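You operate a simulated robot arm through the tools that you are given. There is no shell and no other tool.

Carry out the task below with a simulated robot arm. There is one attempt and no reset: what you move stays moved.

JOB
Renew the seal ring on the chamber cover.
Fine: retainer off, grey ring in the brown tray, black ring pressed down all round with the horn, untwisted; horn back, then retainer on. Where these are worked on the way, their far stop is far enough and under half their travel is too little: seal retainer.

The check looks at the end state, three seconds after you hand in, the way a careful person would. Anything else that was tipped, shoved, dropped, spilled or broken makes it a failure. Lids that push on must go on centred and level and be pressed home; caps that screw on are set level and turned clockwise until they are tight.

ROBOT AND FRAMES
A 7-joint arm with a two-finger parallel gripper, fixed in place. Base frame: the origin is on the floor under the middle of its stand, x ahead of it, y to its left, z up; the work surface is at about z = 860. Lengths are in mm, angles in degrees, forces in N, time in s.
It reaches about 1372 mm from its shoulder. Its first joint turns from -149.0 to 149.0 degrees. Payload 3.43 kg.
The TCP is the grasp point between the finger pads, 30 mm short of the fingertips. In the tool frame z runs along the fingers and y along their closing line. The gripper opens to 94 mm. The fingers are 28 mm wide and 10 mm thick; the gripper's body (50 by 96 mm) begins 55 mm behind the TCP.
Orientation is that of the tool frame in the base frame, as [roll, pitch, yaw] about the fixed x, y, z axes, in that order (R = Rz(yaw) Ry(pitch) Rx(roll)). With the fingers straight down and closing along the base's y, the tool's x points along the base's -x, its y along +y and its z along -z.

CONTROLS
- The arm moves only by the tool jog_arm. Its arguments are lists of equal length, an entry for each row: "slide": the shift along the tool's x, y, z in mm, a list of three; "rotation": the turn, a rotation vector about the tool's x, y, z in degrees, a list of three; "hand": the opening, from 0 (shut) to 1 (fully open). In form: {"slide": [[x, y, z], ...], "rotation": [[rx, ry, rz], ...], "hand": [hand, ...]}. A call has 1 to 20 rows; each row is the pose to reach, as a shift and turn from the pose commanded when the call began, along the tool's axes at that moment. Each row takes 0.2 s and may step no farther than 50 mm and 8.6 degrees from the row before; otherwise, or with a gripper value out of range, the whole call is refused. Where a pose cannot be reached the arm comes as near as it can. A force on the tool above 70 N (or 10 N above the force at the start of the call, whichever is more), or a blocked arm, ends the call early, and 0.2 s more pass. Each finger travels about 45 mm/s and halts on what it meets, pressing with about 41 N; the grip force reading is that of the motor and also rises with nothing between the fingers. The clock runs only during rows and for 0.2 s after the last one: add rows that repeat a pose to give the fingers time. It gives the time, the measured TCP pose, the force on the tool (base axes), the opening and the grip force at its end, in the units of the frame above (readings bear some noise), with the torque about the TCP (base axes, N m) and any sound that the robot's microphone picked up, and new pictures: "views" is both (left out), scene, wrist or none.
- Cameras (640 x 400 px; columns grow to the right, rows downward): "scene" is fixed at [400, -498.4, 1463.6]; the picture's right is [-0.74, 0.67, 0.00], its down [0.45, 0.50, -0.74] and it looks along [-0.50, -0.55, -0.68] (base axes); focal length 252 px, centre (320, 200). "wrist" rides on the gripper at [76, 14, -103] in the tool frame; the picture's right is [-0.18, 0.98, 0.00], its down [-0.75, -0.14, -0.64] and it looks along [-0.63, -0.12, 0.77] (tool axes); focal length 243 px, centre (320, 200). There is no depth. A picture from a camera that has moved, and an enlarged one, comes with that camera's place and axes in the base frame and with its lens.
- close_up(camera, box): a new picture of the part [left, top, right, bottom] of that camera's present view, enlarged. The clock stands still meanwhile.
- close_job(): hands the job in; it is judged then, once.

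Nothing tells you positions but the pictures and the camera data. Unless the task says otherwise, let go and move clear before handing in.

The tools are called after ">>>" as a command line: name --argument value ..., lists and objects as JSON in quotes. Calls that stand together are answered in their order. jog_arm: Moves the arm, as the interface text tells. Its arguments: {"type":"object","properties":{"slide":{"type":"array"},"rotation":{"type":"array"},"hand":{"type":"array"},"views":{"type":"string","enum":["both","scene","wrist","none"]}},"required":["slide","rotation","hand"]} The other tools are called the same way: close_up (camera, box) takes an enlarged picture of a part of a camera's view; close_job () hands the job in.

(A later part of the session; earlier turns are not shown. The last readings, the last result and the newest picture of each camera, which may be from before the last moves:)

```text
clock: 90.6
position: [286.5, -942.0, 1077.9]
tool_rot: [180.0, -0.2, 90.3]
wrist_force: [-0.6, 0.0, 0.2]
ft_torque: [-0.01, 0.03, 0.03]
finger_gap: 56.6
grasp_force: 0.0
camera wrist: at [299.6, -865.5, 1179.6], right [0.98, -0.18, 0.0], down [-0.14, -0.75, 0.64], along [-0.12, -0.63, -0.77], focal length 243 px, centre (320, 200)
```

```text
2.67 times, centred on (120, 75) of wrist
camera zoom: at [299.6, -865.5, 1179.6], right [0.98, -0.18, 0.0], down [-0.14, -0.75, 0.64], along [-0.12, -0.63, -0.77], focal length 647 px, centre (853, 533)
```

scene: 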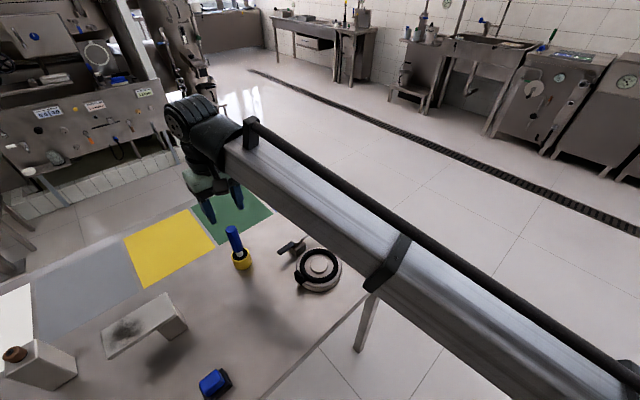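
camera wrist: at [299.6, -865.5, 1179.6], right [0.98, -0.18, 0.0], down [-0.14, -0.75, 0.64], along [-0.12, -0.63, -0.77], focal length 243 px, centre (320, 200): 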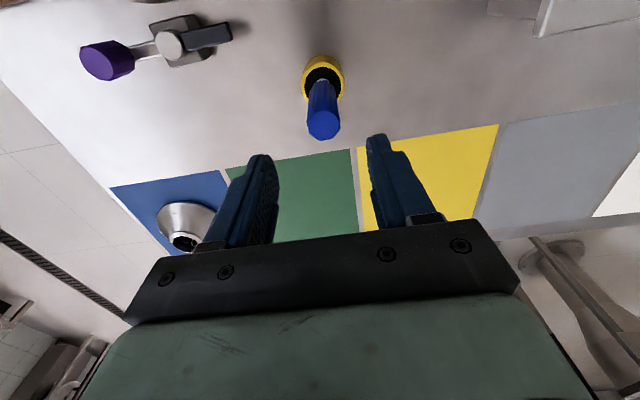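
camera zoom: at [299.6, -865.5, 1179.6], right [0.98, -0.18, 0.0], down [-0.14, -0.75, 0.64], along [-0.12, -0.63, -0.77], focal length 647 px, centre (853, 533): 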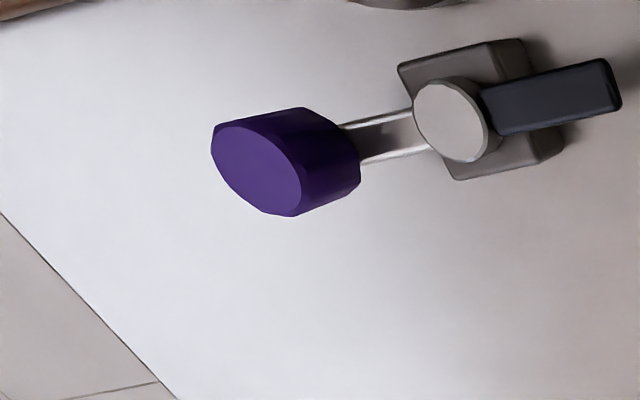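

The handle is about 2 mm to one side. I'll correct that and lower fully around it.

>>> jog_arm --slide '[[0.3, 2.2, 25], [0.3, 2.2, 50], [0.3, 2.2, 75], [0.3, 2.2, 100], [0.3, 2.2, 120], [0.3, 2.2, 130], [0.3, 2.2, 130], [0.3, 2.2, 130], [0.3, 2.2, 130], [0.3, 2.2, 130], [0.3, 2.2, 130]]' --rotation '[[0, 0, 0], [0, 0, 0], [0, 0, 0], [0, 0, 0], [0, 0, 0], [0, 0, 0], [0, 0, 0], [0, 0, 0], [0, 0, 0], [0, 0, 0], [0, 0, 0]]' --hand '[0.6, 0.6, 0.6, 0.6, 0.6, 0.6, 0.45, 0.3, 0.2, 0, 0]'

>>> close_up --camera "scene" --box '[190, 200, 290, 280]'

```text
clock: 93.0
position: [290.4, -941.7, 948.8]
tool_rot: [179.9, -0.1, 90.0]
wrist_force: [4.7, -0.8, -0.7]
ft_torque: [-0.02, -0.3, -0.04]
finger_gap: 24.5
grasp_force: 41.0
camera wrist: at [302.7, -865.3, 1050.6], right [0.98, -0.18, 0.0], down [-0.14, -0.75, 0.64], along [-0.12, -0.63, -0.77], focal length 243 px, centre (320, 200)
```

scene: 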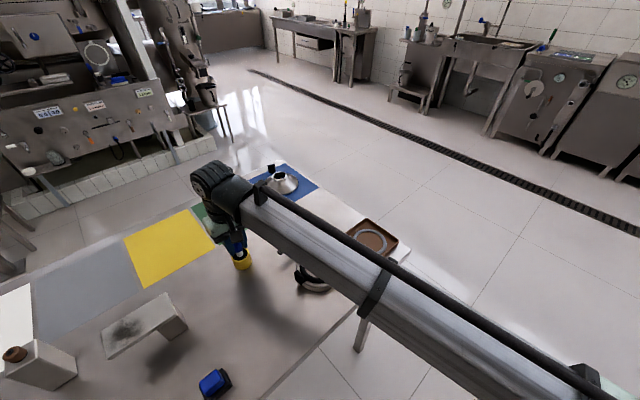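
wrist: 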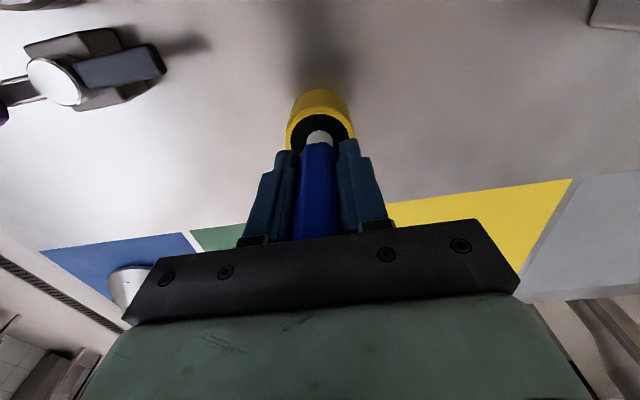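

```text
5.00 times, centred on (240, 240) of scene
camera zoom: at [400.0, -498.4, 1463.6], right [-0.74, 0.67, 0.0], down [0.45, 0.5, -0.74], along [-0.5, -0.55, -0.68], focal length 1263 px, centre (720, 0)
```

zoom: 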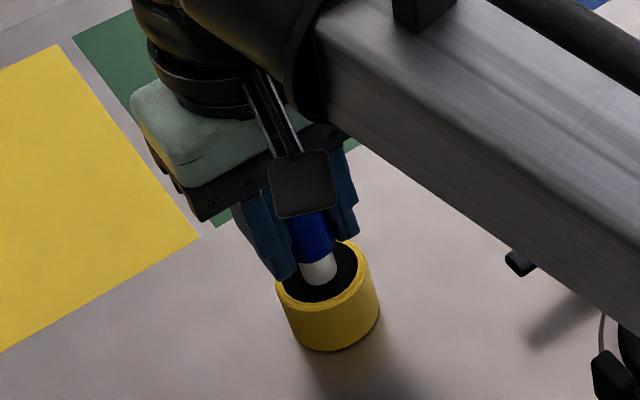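

The horn is gripped near the top of its handle. I'll lift it out and carry it over the 45° quarter.

>>> jog_arm --slide '[[0, 0, -35], [0, 0, -70], [0, 0, -105], [32, -18, -110], [64, -36, -110], [97, -54, -110], [130, -72, -110], [162, -90, -110], [194.2, -108.4, -105], [194.2, -108.4, -70], [194.2, -108.4, -32]]' --rotation '[[0, 0, 0], [0, 0, 0], [0, 0, 0], [0, 0, 0], [0, 0, 0], [0, 0, 0], [0, 0, 0], [0, 0, 0], [0, 0, 0], [0, 0, 0], [0, 0, 0]]' --hand '[0, 0, 0, 0, 0, 0, 0, 0, 0, 0, 0]'

>>> close_up --camera "wrist" --box '[200, 20, 400, 160]'

>>> close_up --camera "scene" --box '[285, 220, 365, 295]'

```text
clock: 95.4
position: [180.9, -745.7, 981.0]
tool_rot: [-179.9, 0.1, 90.0]
wrist_force: [-0.1, 0.2, -0.7]
ft_torque: [-0.02, -0.01, -0.03]
finger_gap: 24.2
grasp_force: 40.5
camera wrist: at [193.8, -669.5, 1082.7], right [0.98, -0.18, 0.0], down [-0.14, -0.75, 0.64], along [-0.12, -0.63, -0.77], focal length 243 px, centre (320, 200)
```

scene: 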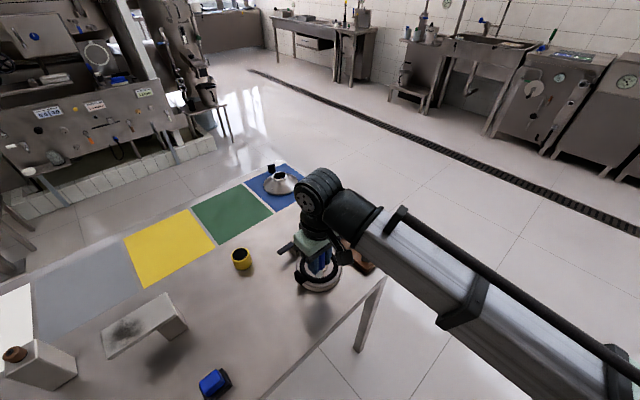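
wrist: 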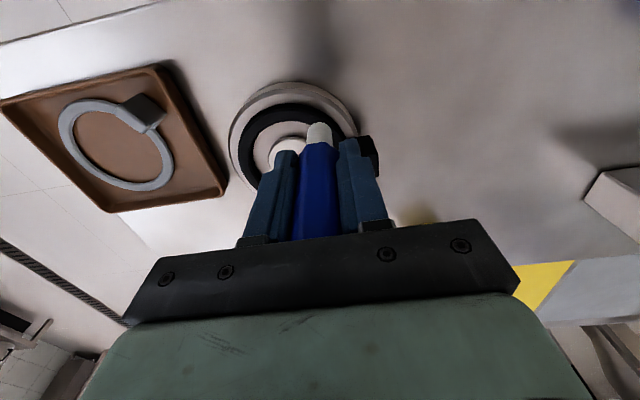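

```text
2.86 times, centred on (300, 90) of wrist
camera zoom: at [193.8, -669.5, 1082.7], right [0.98, -0.18, 0.0], down [-0.14, -0.75, 0.64], along [-0.12, -0.63, -0.77], focal length 693 px, centre (377, 514)
```

zoom: 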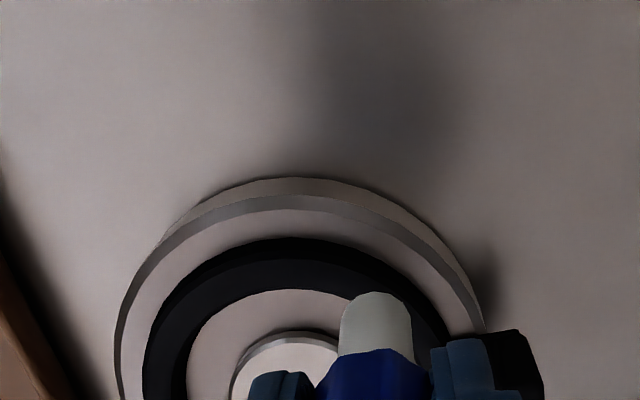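

```text
5.33 times, centred on (325, 258) of scene
camera zoom: at [400.0, -498.4, 1463.6], right [-0.74, 0.67, 0.0], down [0.45, 0.5, -0.74], along [-0.5, -0.55, -0.68], focal length 1347 px, centre (293, -107)
```

zoom: 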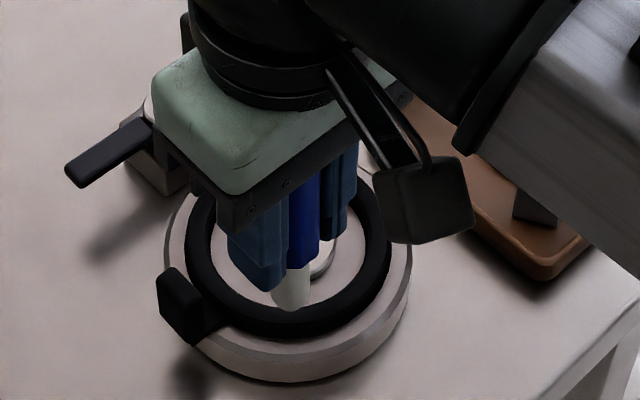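

I'm over the 45° quarter and will press down in small steps.

>>> jog_arm --slide '[[-0.8, 0, 6], [-0.8, 0, 12], [-0.8, 0, 14]]' --rotation '[[0, 0, 0], [0, 0, 0], [0, 0, 0]]' --hand '[0, 0, 0]' --views "none"

>>> jog_arm --slide '[[0, 0, 1], [0, 0, 2]]' --rotation '[[0, 0, 0], [0, 0, 0]]' --hand '[0, 0]' --views "none"

>>> jog_arm --slide '[[0, 0, 0.8], [0, 0, 1.5]]' --rotation '[[0, 0, 0], [0, 0, 0]]' --hand '[0, 0]' --views "none"

```text
clock: 96.2
position: [180.2, -748.3, 967.3]
tool_rot: [180.0, -0.1, 90.0]
wrist_force: [-0.4, 0.5, 0.1]
ft_torque: [0.0, 0.0, 0.01]
finger_gap: 24.3
grasp_force: 40.8
```

```text
clock: 96.8
position: [181.1, -748.3, 965.1]
tool_rot: [-179.9, -0.2, 89.9]
wrist_force: [-0.1, -0.7, -1.3]
ft_torque: [0.0, 0.01, -0.04]
finger_gap: 24.2
grasp_force: 41.3
```

```text
clock: 97.4
position: [180.3, -747.3, 963.6]
tool_rot: [-179.9, -0.1, 90.1]
wrist_force: [0.0, 0.4, -0.6]
ft_torque: [0.01, 0.0, -0.02]
finger_gap: 24.6
grasp_force: 41.1
```

>>> jog_arm --slide '[[0, 0, 0.8], [0, 0, 1.5]]' --rotation '[[0, 0, 0], [0, 0, 0]]' --hand '[0, 0]' --views "none"

>>> jog_arm --slide '[[0, 0, 0.6], [0, 0, 1.2]]' --rotation '[[0, 0, 0], [0, 0, 0]]' --hand '[0, 0]' --views "none"

```text
clock: 98.0
position: [181.2, -748.9, 961.6]
tool_rot: [-179.9, -0.2, 90.0]
wrist_force: [0.2, -0.4, 0.4]
ft_torque: [-0.02, -0.01, -0.03]
finger_gap: 24.5
grasp_force: 41.2
```

```text
clock: 98.6
position: [181.3, -747.1, 961.3]
tool_rot: [-180.0, -0.1, 90.0]
wrist_force: [0.8, -0.7, 5.7]
ft_torque: [-0.03, -0.02, -0.03]
finger_gap: 24.3
grasp_force: 40.9
```

Contact at 5.7 N. I'll press further and view the ring.

>>> jog_arm --slide '[[0, 0, 0.6], [0, 0, 1.2]]' --rotation '[[0, 0, 0], [0, 0, 0]]' --hand '[0, 0]' --views "none"

>>> jog_arm --slide '[[0, 0, 0.4], [0, 0, 0.8]]' --rotation '[[0, 0, 0], [0, 0, 0]]' --hand '[0, 0]' --views "wrist"

>>> close_up --camera "wrist" --box '[200, 40, 400, 200]'

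>>> close_up --camera "scene" --box '[285, 220, 365, 295]'

```text
clock: 99.2
position: [181.3, -747.8, 960.2]
tool_rot: [-179.9, 0.0, 90.1]
wrist_force: [-0.5, -1.5, 23.9]
ft_torque: [-0.05, -0.02, -0.02]
finger_gap: 24.3
grasp_force: 41.3
```

```text
clock: 99.8
position: [181.7, -746.6, 958.9]
tool_rot: [-180.0, 0.1, 90.0]
wrist_force: [2.6, -1.1, 35.7]
ft_torque: [-0.07, -0.1, 0.02]
finger_gap: 24.4
grasp_force: 41.1
camera wrist: at [194.2, -671.5, 1061.3], right [0.98, -0.18, 0.0], down [-0.14, -0.75, 0.64], along [-0.12, -0.63, -0.77], focal length 243 px, centre (320, 200)
```

wrist: 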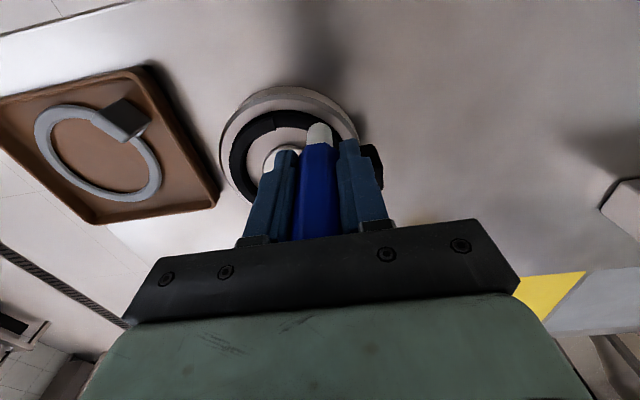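

```text
2.50 times, centred on (300, 120) of wrist
camera zoom: at [194.2, -671.5, 1061.3], right [0.98, -0.18, 0.0], down [-0.14, -0.75, 0.64], along [-0.12, -0.63, -0.77], focal length 606 px, centre (370, 400)
```

zoom: 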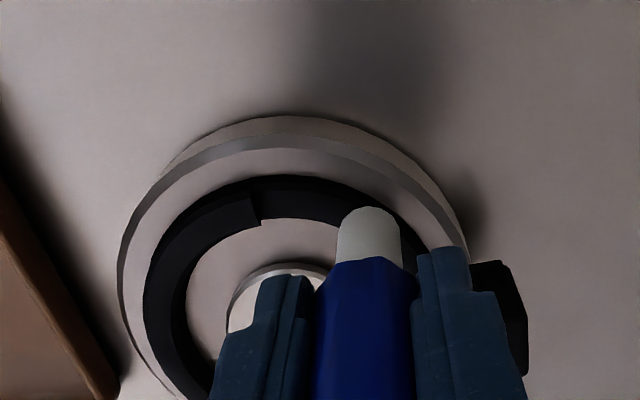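

```text
5.33 times, centred on (325, 258) of scene
camera zoom: at [400.0, -498.4, 1463.6], right [-0.74, 0.67, 0.0], down [0.45, 0.5, -0.74], along [-0.5, -0.55, -0.68], focal length 1347 px, centre (293, -107)
```

zoom: 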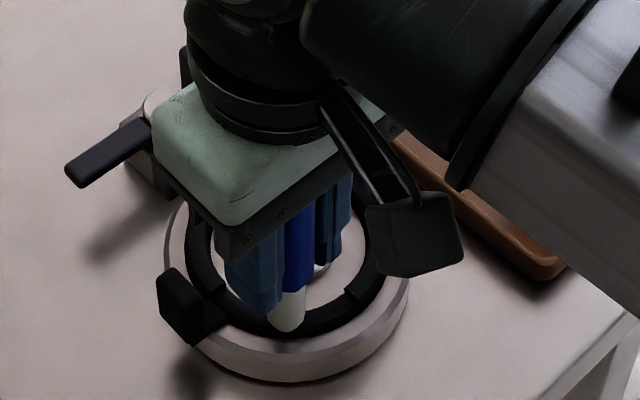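

The 0–90° quarter went down, with a clean step at 90° and no hump. I'll lift and go to the opposite quarter at 225°.

>>> jog_arm --slide '[[0, 0, -10], [0, 0, -20], [-21, -21, -20], [-42, -42.5, -20], [-62.8, -63.6, -20], [-62.8, -63.6, -10], [-62.8, -63.6, -4]]' --rotation '[[0, 0, 0], [0, 0, 0], [0, 0, 0], [0, 0, 0], [0, 0, 0], [0, 0, 0], [0, 0, 0]]' --hand '[0, 0, 0, 0, 0, 0, 0]'

>>> close_up --camera "wrist" --box '[240, 0, 440, 140]'

>>> close_up --camera "scene" --box '[285, 220, 365, 295]'

```text
clock: 101.4
position: [117.3, -810.0, 963.4]
tool_rot: [-179.9, -0.1, 90.0]
wrist_force: [0.5, 0.1, -0.2]
ft_torque: [-0.04, 0.0, -0.01]
finger_gap: 24.3
grasp_force: 41.3
camera wrist: at [131.3, -734.2, 1064.9], right [0.98, -0.18, 0.0], down [-0.14, -0.75, 0.64], along [-0.12, -0.63, -0.77], focal length 243 px, centre (320, 200)
```

scene: 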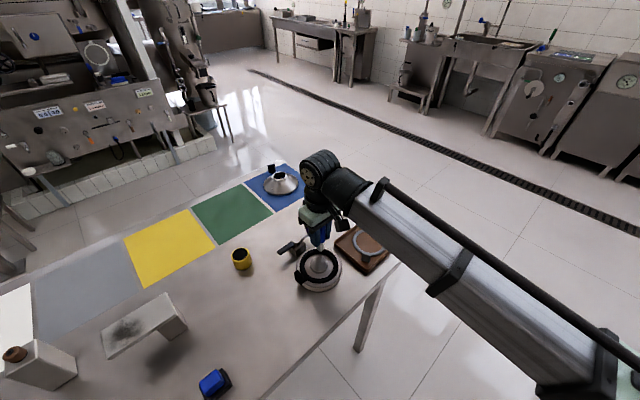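
wrist: 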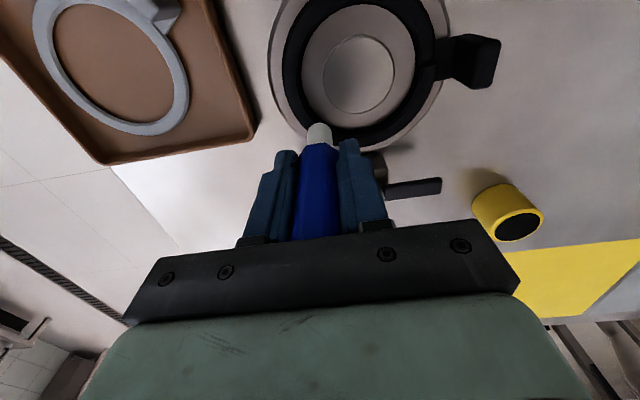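

```text
2.86 times, centred on (340, 70) of wrist
camera zoom: at [131.3, -734.2, 1064.9], right [0.98, -0.18, 0.0], down [-0.14, -0.75, 0.64], along [-0.12, -0.63, -0.77], focal length 693 px, centre (263, 571)
```

zoom: 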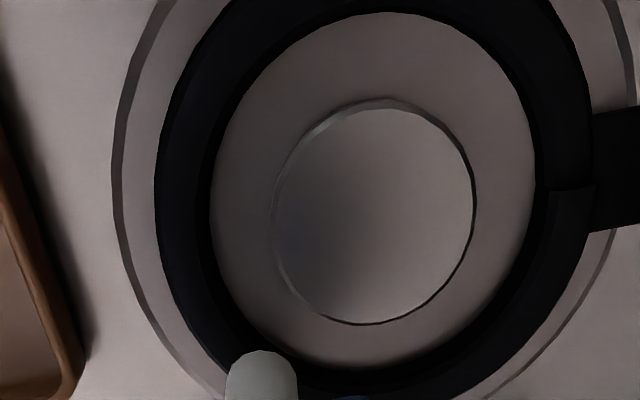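

```text
5.33 times, centred on (325, 258) of scene
camera zoom: at [400.0, -498.4, 1463.6], right [-0.74, 0.67, 0.0], down [0.45, 0.5, -0.74], along [-0.5, -0.55, -0.68], focal length 1347 px, centre (293, -107)
```

zoom: 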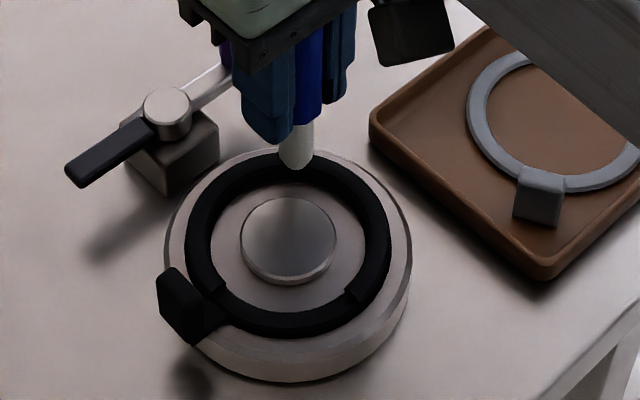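

Confirmed: exactly one quarter (0–90°) is down, so there are four quarters. Now I'll press the opposite quarter.

>>> jog_arm --slide '[[0, 0, 1], [0, 0, 2]]' --rotation '[[0, 0, 0], [0, 0, 0]]' --hand '[0, 0]' --views "none"

>>> jog_arm --slide '[[0, 0, 0.6], [0, 0, 1.2]]' --rotation '[[0, 0, 0], [0, 0, 0]]' --hand '[0, 0]' --views "none"

>>> jog_arm --slide '[[0, 0, 0.5], [0, 0, 1]]' --rotation '[[0, 0, 0], [0, 0, 0]]' --hand '[0, 0]' --views "none"

```text
clock: 102.0
position: [117.6, -810.4, 959.8]
tool_rot: [-179.9, -0.1, 90.1]
wrist_force: [0.4, 0.3, -0.4]
ft_torque: [0.0, 0.01, 0.0]
finger_gap: 24.4
grasp_force: 41.3
```

```text
clock: 102.6
position: [118.4, -811.8, 960.1]
tool_rot: [-179.9, 0.1, 90.0]
wrist_force: [-1.3, 1.6, 11.6]
ft_torque: [0.17, 0.14, -0.01]
finger_gap: 24.2
grasp_force: 41.2
```

```text
clock: 103.2
position: [118.1, -811.1, 959.8]
tool_rot: [179.9, 0.1, 89.9]
wrist_force: [-0.7, 0.2, 29.5]
ft_torque: [0.09, 0.08, -0.01]
finger_gap: 24.5
grasp_force: 41.3
```

>>> jog_arm --slide '[[0, 0, 0.4], [0, 0, 0.8]]' --rotation '[[0, 0, 0], [0, 0, 0]]' --hand '[0, 0]' --views "none"

>>> jog_arm --slide '[[0, 0, -8], [0, 0, -20]]' --rotation '[[0, 0, 0], [0, 0, 0]]' --hand '[0, 0]' --views "wrist"

>>> close_up --camera "wrist" --box '[240, 0, 440, 160]'

>>> close_up --camera "scene" --box '[285, 230, 355, 295]'

```text
clock: 103.8
position: [118.3, -810.2, 959.3]
tool_rot: [180.0, 0.1, 90.0]
wrist_force: [0.8, -4.6, 44.8]
ft_torque: [-0.12, -0.04, 0.03]
finger_gap: 24.4
grasp_force: 40.9
```

```text
clock: 104.4
position: [117.7, -810.8, 976.8]
tool_rot: [-179.9, -0.2, 90.0]
wrist_force: [0.7, 0.6, -0.6]
ft_torque: [-0.01, -0.01, 0.04]
finger_gap: 24.5
grasp_force: 40.9
camera wrist: at [130.4, -734.6, 1078.1], right [0.98, -0.18, 0.0], down [-0.14, -0.76, 0.64], along [-0.12, -0.63, -0.77], focal length 243 px, centre (320, 200)
```

wrist: 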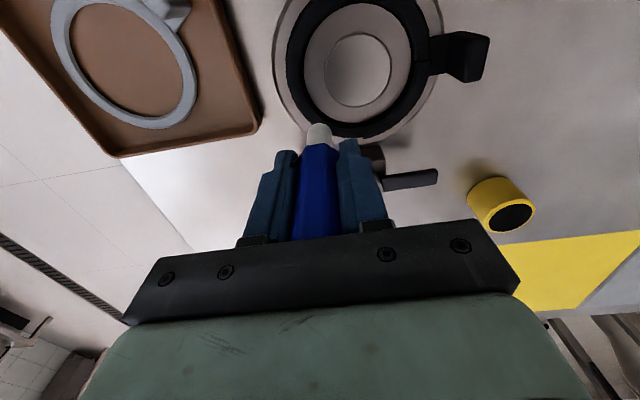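

```text
2.50 times, centred on (340, 80) of wrist
camera zoom: at [130.4, -734.6, 1078.1], right [0.98, -0.18, 0.0], down [-0.14, -0.76, 0.64], along [-0.12, -0.63, -0.77], focal length 606 px, centre (270, 500)
```

zoom: 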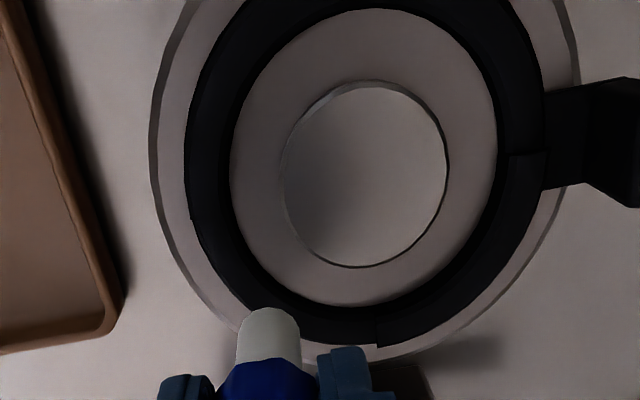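

```text
6.15 times, centred on (320, 262) of scene
camera zoom: at [400.0, -498.4, 1463.6], right [-0.74, 0.67, 0.0], down [0.45, 0.5, -0.74], along [-0.5, -0.55, -0.68], focal length 1554 px, centre (320, -185)
```

zoom: 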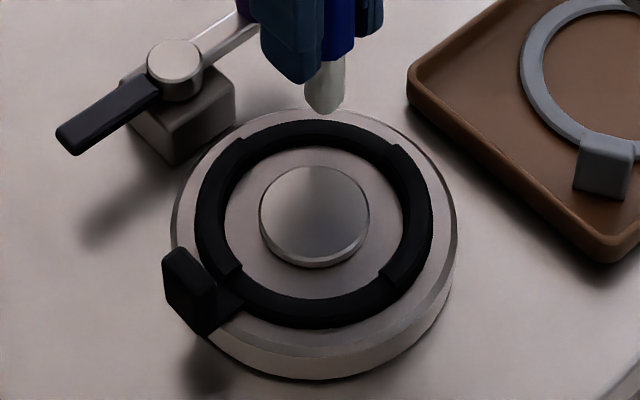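

Two opposite quarters are down with no hump. Next is 135°.

>>> jog_arm --slide '[[32, 0, 0], [63.6, 0, 0], [63.6, 0, 8], [63.6, 0, 14], [63.6, 0, 16]]' --rotation '[[0, 0, 0], [0, 0, 0], [0, 0, 0], [0, 0, 0], [0, 0, 0]]' --hand '[0, 0, 0, 0, 0]' --views "none"

>>> jog_arm --slide '[[0, 0, 0.8], [0, 0, 1.5]]' --rotation '[[0, 0, 0], [0, 0, 0]]' --hand '[0, 0]' --views "none"

>>> jog_arm --slide '[[0, 0, 0.6], [0, 0, 1.2]]' --rotation '[[0, 0, 0], [0, 0, 0]]' --hand '[0, 0]' --views "none"

```text
clock: 105.6
position: [119.8, -747.3, 960.8]
tool_rot: [-179.8, -0.2, 90.0]
wrist_force: [1.3, -0.2, -0.3]
ft_torque: [0.03, 0.02, -0.01]
finger_gap: 24.5
grasp_force: 41.0
```

```text
clock: 106.2
position: [117.7, -747.1, 959.4]
tool_rot: [-179.8, -0.1, 90.1]
wrist_force: [0.0, -0.5, 0.2]
ft_torque: [0.01, 0.02, 0.0]
finger_gap: 24.5
grasp_force: 41.3
```

```text
clock: 106.8
position: [116.6, -746.7, 960.9]
tool_rot: [180.0, -0.1, 89.9]
wrist_force: [2.1, -0.3, 11.4]
ft_torque: [0.0, -0.13, 0.01]
finger_gap: 24.6
grasp_force: 40.7
```

>>> jog_arm --slide '[[0, 0, 0.5], [0, 0, 1]]' --rotation '[[0, 0, 0], [0, 0, 0]]' --hand '[0, 0]' --views "none"

>>> jog_arm --slide '[[0, 0, 0.4], [0, 0, 0.8]]' --rotation '[[0, 0, 0], [0, 0, 0]]' --hand '[0, 0]' --views "none"

>>> jog_arm --slide '[[0, 0, -8], [0, 0, -20]]' --rotation '[[0, 0, 0], [0, 0, 0]]' --hand '[0, 0]' --views "wrist"

>>> close_up --camera "wrist" --box '[240, 0, 440, 160]'

>>> close_up --camera "scene" --box '[285, 230, 355, 295]'

```text
clock: 107.4
position: [117.8, -747.3, 960.7]
tool_rot: [180.0, 0.0, 90.1]
wrist_force: [3.0, 0.1, 30.2]
ft_torque: [0.04, -0.21, 0.01]
finger_gap: 24.3
grasp_force: 41.5
```

```text
clock: 108.0
position: [117.0, -746.6, 958.4]
tool_rot: [-179.9, 0.1, 90.0]
wrist_force: [2.0, -3.0, 50.7]
ft_torque: [-0.21, -0.18, -0.03]
finger_gap: 24.2
grasp_force: 40.6
```

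```text
clock: 108.6
position: [116.7, -747.2, 977.7]
tool_rot: [-179.9, -0.2, 90.0]
wrist_force: [0.0, -1.1, -0.8]
ft_torque: [-0.03, -0.02, -0.01]
finger_gap: 24.2
grasp_force: 40.5
camera wrist: at [130.1, -670.7, 1078.8], right [0.98, -0.18, 0.0], down [-0.14, -0.76, 0.64], along [-0.12, -0.63, -0.77], focal length 243 px, centre (320, 200)
```

wrist: 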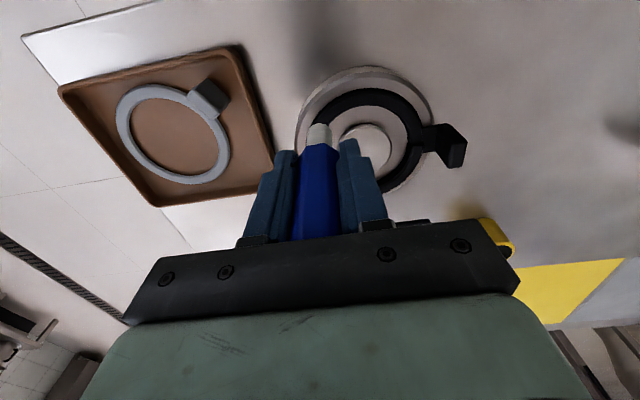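

```text
2.50 times, centred on (340, 80) of wrist
camera zoom: at [130.1, -670.7, 1078.8], right [0.98, -0.18, 0.0], down [-0.14, -0.76, 0.64], along [-0.12, -0.63, -0.77], focal length 606 px, centre (270, 500)
```

zoom: 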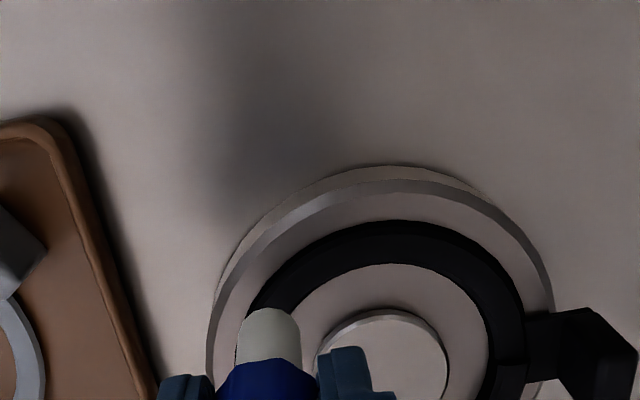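

```text
6.15 times, centred on (320, 262) of scene
camera zoom: at [400.0, -498.4, 1463.6], right [-0.74, 0.67, 0.0], down [0.45, 0.5, -0.74], along [-0.5, -0.55, -0.68], focal length 1554 px, centre (320, -185)
```

zoom: 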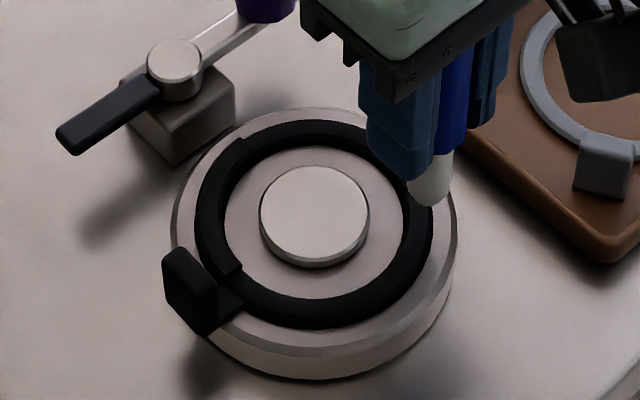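

Three quarters are down and still flat. I'll finish with the last quarter at 315°.

>>> jog_arm --slide '[[-21, 21, 0], [-42, 42, 0], [-63.6, 63.6, 0], [-63.6, 63.6, 8], [-63.6, 63.6, 14]]' --rotation '[[0, 0, 0], [0, 0, 0], [0, 0, 0], [0, 0, 0], [0, 0, 0]]' --hand '[0, 0, 0, 0, 0]' --views "wrist"

>>> close_up --camera "wrist" --box '[200, 0, 400, 160]'

>>> jog_arm --slide '[[0, 0, 0.8], [0, 0, 1.5]]' --rotation '[[0, 0, 0], [0, 0, 0]]' --hand '[0, 0]' --views "none"

>>> jog_arm --slide '[[0, 0, 0.8], [0, 0, 1.5]]' --rotation '[[0, 0, 0], [0, 0, 0]]' --hand '[0, 0]' --views "none"

```text
clock: 109.8
position: [180.8, -811.8, 963.5]
tool_rot: [-179.9, -0.1, 90.0]
wrist_force: [0.6, 0.0, -0.4]
ft_torque: [0.01, 0.0, 0.01]
finger_gap: 24.3
grasp_force: 41.2
camera wrist: at [194.6, -734.0, 1065.1], right [0.98, -0.18, 0.0], down [-0.14, -0.75, 0.64], along [-0.12, -0.63, -0.77], focal length 243 px, centre (320, 200)
```

wrist: 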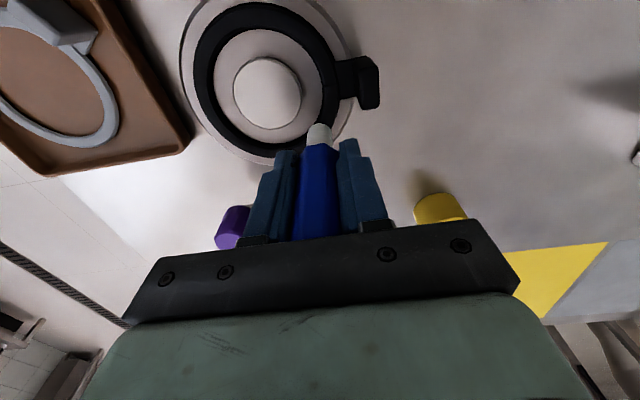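

```text
2.50 times, centred on (300, 80) of wrist
camera zoom: at [194.6, -734.0, 1065.1], right [0.98, -0.18, 0.0], down [-0.14, -0.75, 0.64], along [-0.12, -0.63, -0.77], focal length 606 px, centre (370, 500)
```

zoom: 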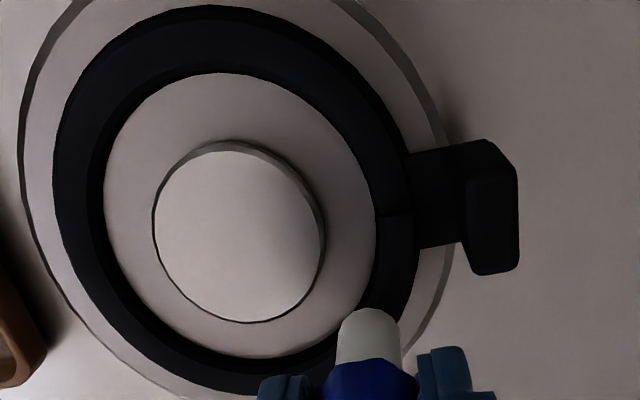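

```text
clock: 110.4
position: [180.7, -810.1, 962.1]
tool_rot: [-180.0, -0.1, 90.0]
wrist_force: [-0.2, 0.0, -0.2]
ft_torque: [0.01, 0.0, 0.0]
finger_gap: 24.5
grasp_force: 41.4
```

```text
clock: 111.0
position: [180.8, -810.9, 960.2]
tool_rot: [-180.0, -0.1, 90.0]
wrist_force: [0.0, -0.6, -0.6]
ft_torque: [-0.01, -0.02, 0.01]
finger_gap: 24.3
grasp_force: 41.0
```

>>> jog_arm --slide '[[0, 0, 0.6], [0, 0, 1.2]]' --rotation '[[0, 0, 0], [0, 0, 0]]' --hand '[0, 0]' --views "none"

>>> jog_arm --slide '[[0, 0, 0.6], [0, 0, 1.2]]' --rotation '[[0, 0, 0], [0, 0, 0]]' --hand '[0, 0]' --views "none"

>>> jog_arm --slide '[[0, 0, 0.4], [0, 0, 0.8]]' --rotation '[[0, 0, 0], [0, 0, 0]]' --hand '[0, 0]' --views "none"

```text
clock: 111.6
position: [181.1, -811.4, 960.5]
tool_rot: [-180.0, -0.1, 90.0]
wrist_force: [0.1, 0.3, 6.7]
ft_torque: [0.01, -0.04, -0.01]
finger_gap: 24.4
grasp_force: 40.6
```

```text
clock: 112.2
position: [181.5, -811.0, 959.2]
tool_rot: [179.9, 0.0, 90.2]
wrist_force: [-1.0, 0.7, 25.1]
ft_torque: [0.18, 0.09, 0.03]
finger_gap: 24.3
grasp_force: 41.6
```

```text
clock: 112.8
position: [181.0, -810.7, 958.9]
tool_rot: [-180.0, 0.1, 90.0]
wrist_force: [1.9, -2.3, 38.4]
ft_torque: [0.06, -0.11, -0.01]
finger_gap: 24.5
grasp_force: 41.2
```

That press went to 38 N. I'll lift and move aside to inspect the whole ring.

>>> jog_arm --slide '[[0, 0, -12], [0, 0, -35], [22, -32, -60], [44, -64, -70], [66, -95, -75]]' --rotation '[[0, 0, 0], [0, 0, 0], [0, 0, 0], [0, 0, 0], [0, 0, 0]]' --hand '[0, 0, 0, 0, 0]'

>>> close_up --camera "scene" --box '[290, 235, 350, 295]'

>>> close_up --camera "wrist" --box '[300, 20, 480, 160]'

```text
clock: 114.0
position: [86.4, -745.6, 1034.6]
tool_rot: [-179.9, -0.1, 89.9]
wrist_force: [-0.2, 0.0, -0.7]
ft_torque: [0.01, -0.02, -0.02]
finger_gap: 24.5
grasp_force: 41.0
camera wrist: at [98.8, -668.6, 1135.2], right [0.98, -0.18, 0.0], down [-0.14, -0.75, 0.64], along [-0.12, -0.63, -0.77], focal length 243 px, centre (320, 200)
```

scene: 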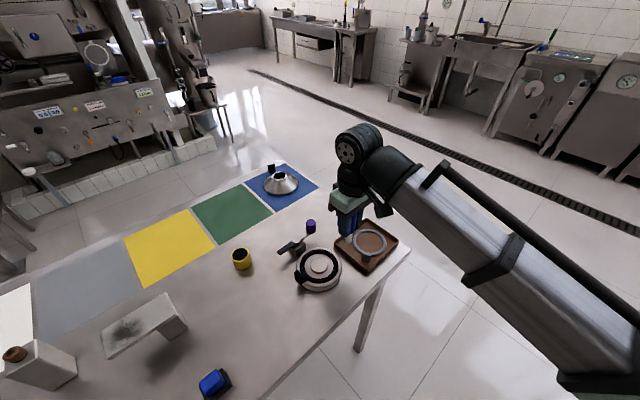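
wrist: 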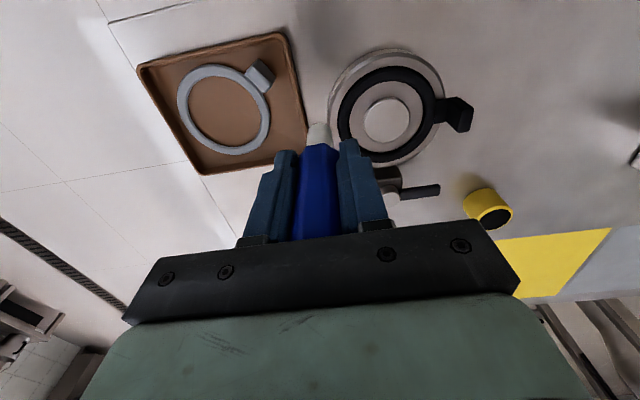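

```text
6.67 times, centred on (320, 265) of scene
camera zoom: at [400.0, -498.4, 1463.6], right [-0.74, 0.67, 0.0], down [0.45, 0.5, -0.74], along [-0.5, -0.55, -0.68], focal length 1684 px, centre (320, -233)
```

zoom: 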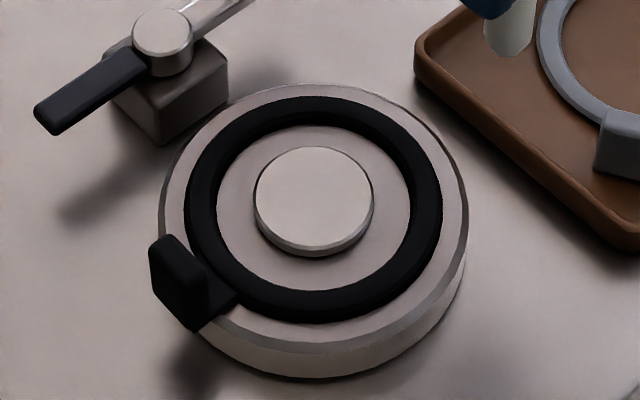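

```text
2.86 times, centred on (390, 90) of wrist
camera zoom: at [98.8, -668.6, 1135.2], right [0.98, -0.18, 0.0], down [-0.14, -0.75, 0.64], along [-0.12, -0.63, -0.77], focal length 693 px, centre (120, 514)
```

zoom: 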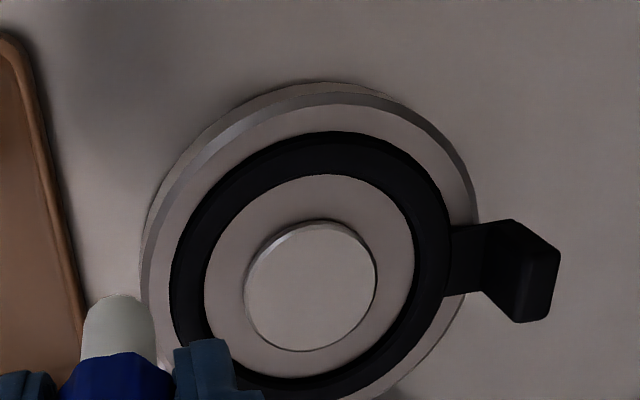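

The ring is now flat and even all round with no hump, so crosswise pressing was right. I'll take the horn back to its cup.

>>> jog_arm --slide '[[0, 0, -25], [-25, 26, -30], [-55, 57, -30], [-85, 88, -30], [-115, 119, -30], [-145, 150, -30], [-172, 178, -30], [-196.6, 203.4, -30]]' --rotation '[[0, 0, 0], [0, 0, 0], [0, 0, 0], [0, 0, 0], [0, 0, 0], [0, 0, 0], [0, 0, 0], [0, 0, 0]]' --hand '[0, 0, 0, 0, 0, 0, 0, 0]'

>>> close_up --camera "wrist" --box '[220, 20, 420, 200]'

```text
clock: 115.8
position: [290.8, -941.1, 1061.9]
tool_rot: [-179.9, -0.1, 89.9]
wrist_force: [0.3, 0.2, 0.1]
ft_torque: [-0.01, 0.02, 0.0]
finger_gap: 24.2
grasp_force: 40.8
camera wrist: at [302.1, -864.6, 1163.9], right [0.98, -0.18, 0.0], down [-0.14, -0.75, 0.64], along [-0.12, -0.63, -0.77], focal length 243 px, centre (320, 200)
```

scene: 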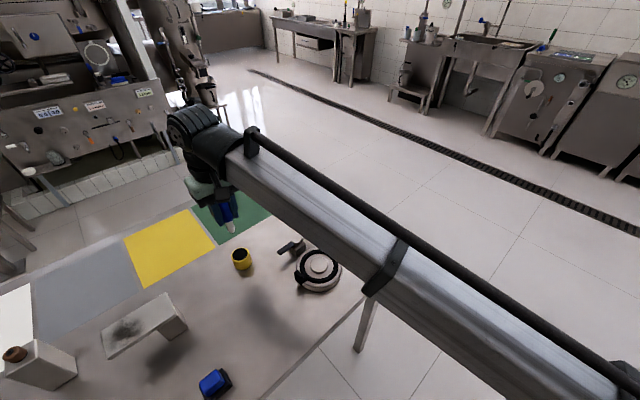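
wrist: 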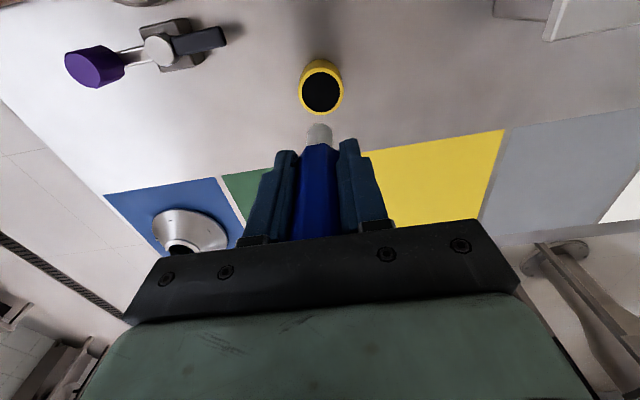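

```text
2.22 times, centred on (320, 110) of wrist
camera zoom: at [302.1, -864.6, 1163.9], right [0.98, -0.18, 0.0], down [-0.14, -0.75, 0.64], along [-0.12, -0.63, -0.77], focal length 539 px, centre (320, 400)
```

zoom: 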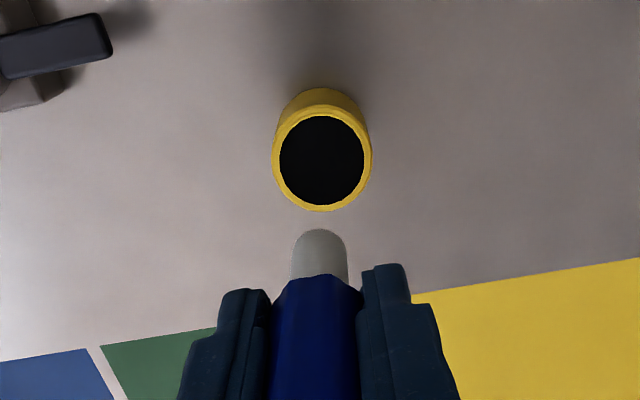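

The horn is aligned over the cup. I'll lower it in, slowing near the bottom.

>>> jog_arm --slide '[[0, 0.2, 25], [0, 0.2, 50], [0, 0.2, 75], [0, 0.2, 98], [0, 0.2, 108]]' --rotation '[[0, 0, 0], [0, 0, 0], [0, 0, 0], [0, 0, 0], [0, 0, 0]]' --hand '[0, 0, 0, 0, 0]' --views "none"

>>> jog_arm --slide '[[0, 0, 1.5], [0, 0, 3]]' --rotation '[[0, 0, 0], [0, 0, 0]]' --hand '[0, 0]' --views "none"

>>> jog_arm --slide '[[0, 0, 1], [0, 0, 2]]' --rotation '[[0, 0, 0], [0, 0, 0]]' --hand '[0, 0]' --views "none"

```text
clock: 117.0
position: [290.1, -942.7, 948.8]
tool_rot: [-179.9, -0.2, 90.0]
wrist_force: [2.2, 0.2, -12.0]
ft_torque: [-0.07, -0.13, 0.47]
finger_gap: 24.7
grasp_force: 40.6
```

```text
clock: 117.6
position: [290.5, -941.5, 949.9]
tool_rot: [180.0, 0.1, 89.9]
wrist_force: [6.0, -0.6, 4.7]
ft_torque: [-0.01, -0.24, 0.45]
finger_gap: 24.6
grasp_force: 41.0
```

```text
clock: 118.2
position: [289.7, -940.8, 948.2]
tool_rot: [-179.9, 0.0, 90.0]
wrist_force: [6.4, -1.3, 4.4]
ft_torque: [-0.1, -0.32, 0.45]
finger_gap: 24.6
grasp_force: 41.0
```

The horn seems to have settled home: there was a slight pull and then light contact. I'll release it and lift away.

>>> jog_arm --slide '[[0, 0, 0], [0, 0, 0], [0, 0, 0], [0, 0, 0], [0, 0, -20], [0, 0, -55], [0, 0, -100], [0, 0, -125]]' --rotation '[[0, 0, 0], [0, 0, 0], [0, 0, 0], [0, 0, 0], [0, 0, 0], [0, 0, 0], [0, 0, 0], [0, 0, 0]]' --hand '[0.3, 0.45, 0.55, 0.6, 0.6, 0.6, 0.6, 0.6]'

>>> close_up --camera "scene" --box '[200, 200, 290, 280]'

>>> close_up --camera "wrist" --box '[0, 0, 400, 220]'

```text
clock: 120.0
position: [290.6, -942.2, 1075.7]
tool_rot: [-179.8, 0.0, 90.0]
wrist_force: [0.4, 0.1, -0.3]
ft_torque: [0.0, 0.0, 0.0]
finger_gap: 56.5
grasp_force: 0.0
camera wrist: at [302.5, -866.1, 1176.6], right [0.98, -0.18, 0.0], down [-0.14, -0.75, 0.64], along [-0.12, -0.63, -0.77], focal length 243 px, centre (320, 200)
```

scene: 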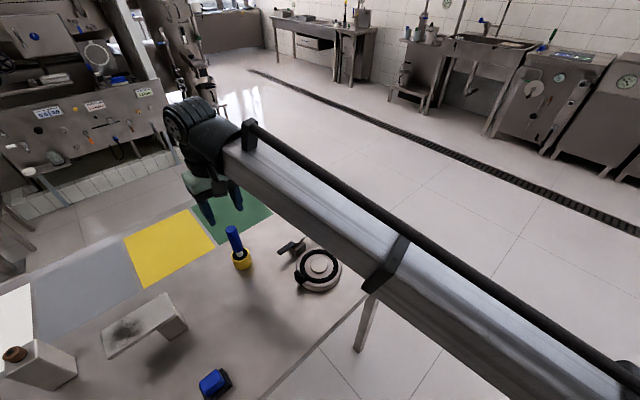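
wrist: 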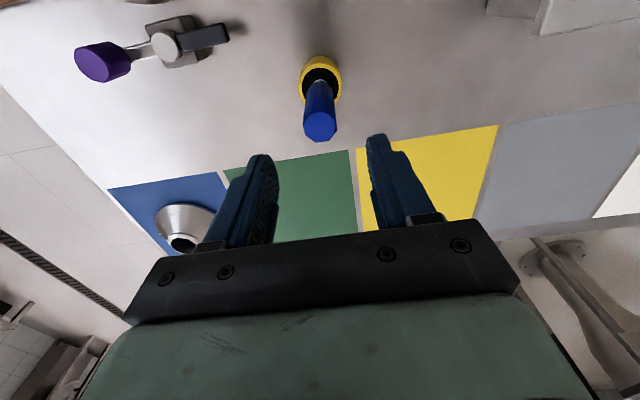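

```text
5.00 times, centred on (245, 240) of scene
camera zoom: at [400.0, -498.4, 1463.6], right [-0.74, 0.67, 0.0], down [0.45, 0.5, -0.74], along [-0.5, -0.55, -0.68], focal length 1263 px, centre (695, 0)
```

zoom: 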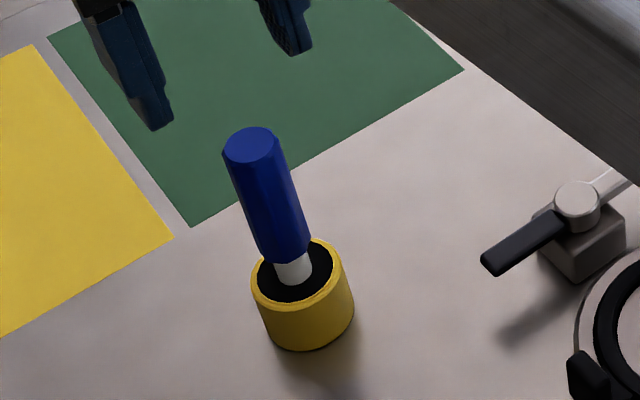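

```text
1.60 times, centred on (200, 110) of wrist
camera zoom: at [302.5, -866.1, 1176.6], right [0.98, -0.18, 0.0], down [-0.14, -0.75, 0.64], along [-0.12, -0.63, -0.77], focal length 388 px, centre (512, 344)
```

zoom: 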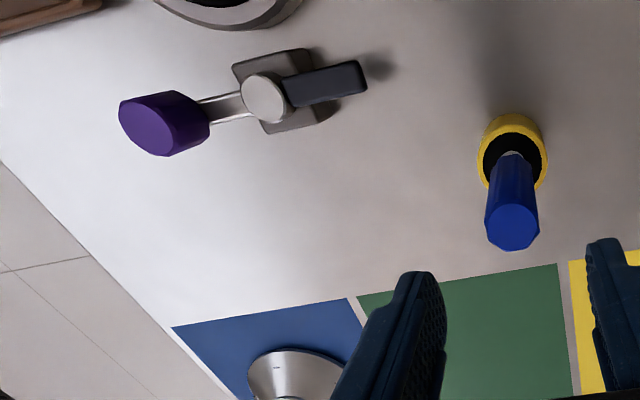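

The horn stands back in its cup. Now the retainer: I'll move over the purple knob near (95, −877).

>>> jog_arm --slide '[[6, -18, 0], [12, -36, 0], [18, -54, 0], [24, -72, 5], [30, -90, 15], [36, -108, 25], [42, -126, 35], [48, -144, 45], [54, -162, 55], [60, -180, 65], [65.2, -195.6, 72]]' --rotation '[[0, 0, 8.2], [0, 0, 16.4], [0, 0, 24.6], [0, 0, 32.8], [0, 0, 41], [0, 0, 49.2], [0, 0, 57.4], [0, 0, 65.6], [0, 0, 73.8], [0, 0, 82], [0, 0, 90]]' --hand '[0.6, 0.6, 0.6, 0.6, 0.6, 0.6, 0.6, 0.6, 0.6, 0.6, 0.6]'

>>> close_up --camera "wrist" --box '[200, 0, 440, 180]'

>>> close_up --camera "scene" --box '[270, 200, 360, 295]'

```text
clock: 122.4
position: [94.8, -877.3, 1002.7]
tool_rot: [-179.9, 0.1, -0.1]
wrist_force: [0.0, -0.6, -0.1]
ft_torque: [0.0, -0.03, 0.0]
finger_gap: 56.3
grasp_force: 0.1
camera wrist: at [169.1, -891.6, 1103.5], right [-0.19, -0.98, 0.0], down [-0.75, 0.14, 0.64], along [-0.63, 0.12, -0.77], focal length 243 px, centre (320, 200)
```

scene: 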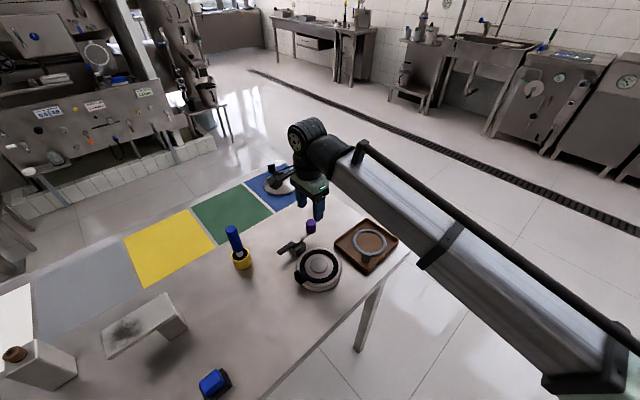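
wrist: 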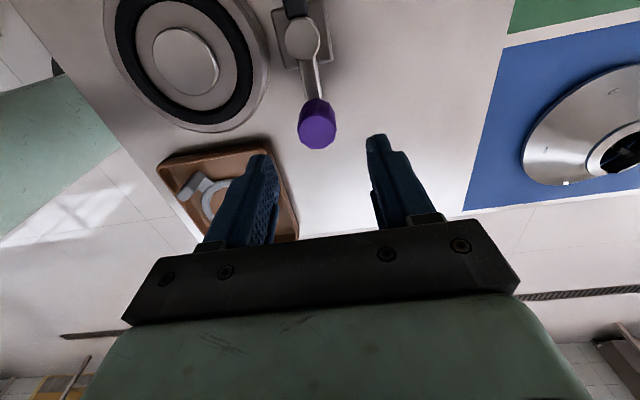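

```text
2.22 times, centred on (320, 90) of wrist
camera zoom: at [169.1, -891.6, 1103.5], right [-0.19, -0.98, 0.0], down [-0.75, 0.14, 0.64], along [-0.63, 0.12, -0.77], focal length 539 px, centre (320, 444)
```

zoom: 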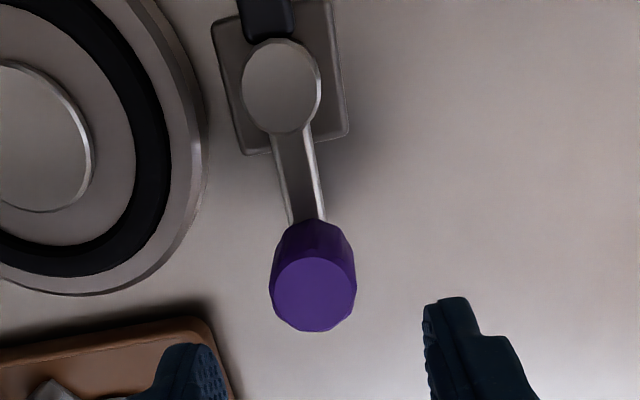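

```text
4.21 times, centred on (315, 248) of scene
camera zoom: at [400.0, -498.4, 1463.6], right [-0.74, 0.67, 0.0], down [0.45, 0.5, -0.74], along [-0.5, -0.55, -0.68], focal length 1063 px, centre (341, 0)
```

zoom: 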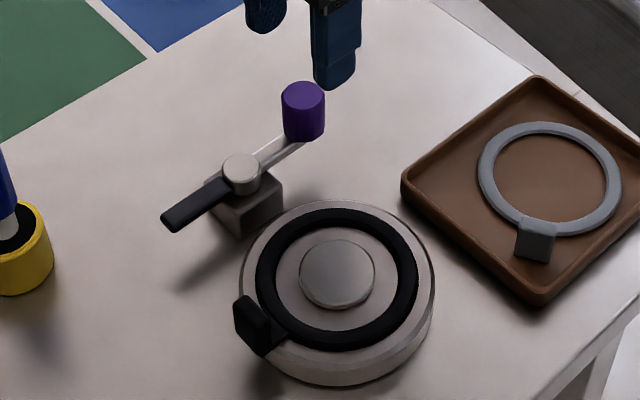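

The lever lies exactly along x, the knob is about 3 mm to one side, and the pivot is 55 mm ahead. I'll centre, lower and grip the knob.

>>> jog_arm --slide '[[0.2, -2.9, 20], [0.2, -2.9, 40], [0.2, -2.9, 56], [0.2, -2.9, 64], [0.2, -2.9, 64], [0.2, -2.9, 64], [0.2, -2.9, 64], [0.2, -2.9, 64], [0.2, -2.9, 64]]' --rotation '[[0, 0, 0], [0, 0, 0], [0, 0, 0], [0, 0, 0], [0, 0, 0], [0, 0, 0], [0, 0, 0], [0, 0, 0], [0, 0, 0]]' --hand '[0.6, 0.6, 0.6, 0.6, 0.45, 0.35, 0.2, 0, 0]' --views "wrist"

```text
clock: 124.4
position: [94.7, -876.0, 938.2]
tool_rot: [179.9, 0.1, -0.1]
wrist_force: [-0.7, -23.4, 3.9]
ft_torque: [0.33, -0.07, -0.42]
finger_gap: 29.7
grasp_force: 44.9
camera wrist: at [169.0, -888.5, 1040.2], right [-0.18, -0.98, 0.0], down [-0.75, 0.14, 0.64], along [-0.63, 0.12, -0.77], focal length 243 px, centre (320, 200)
```

wrist: 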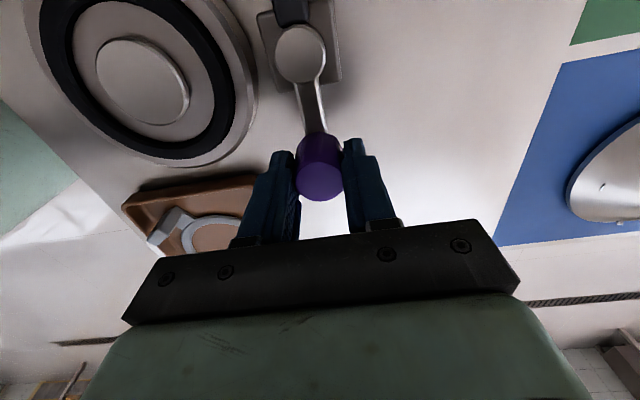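

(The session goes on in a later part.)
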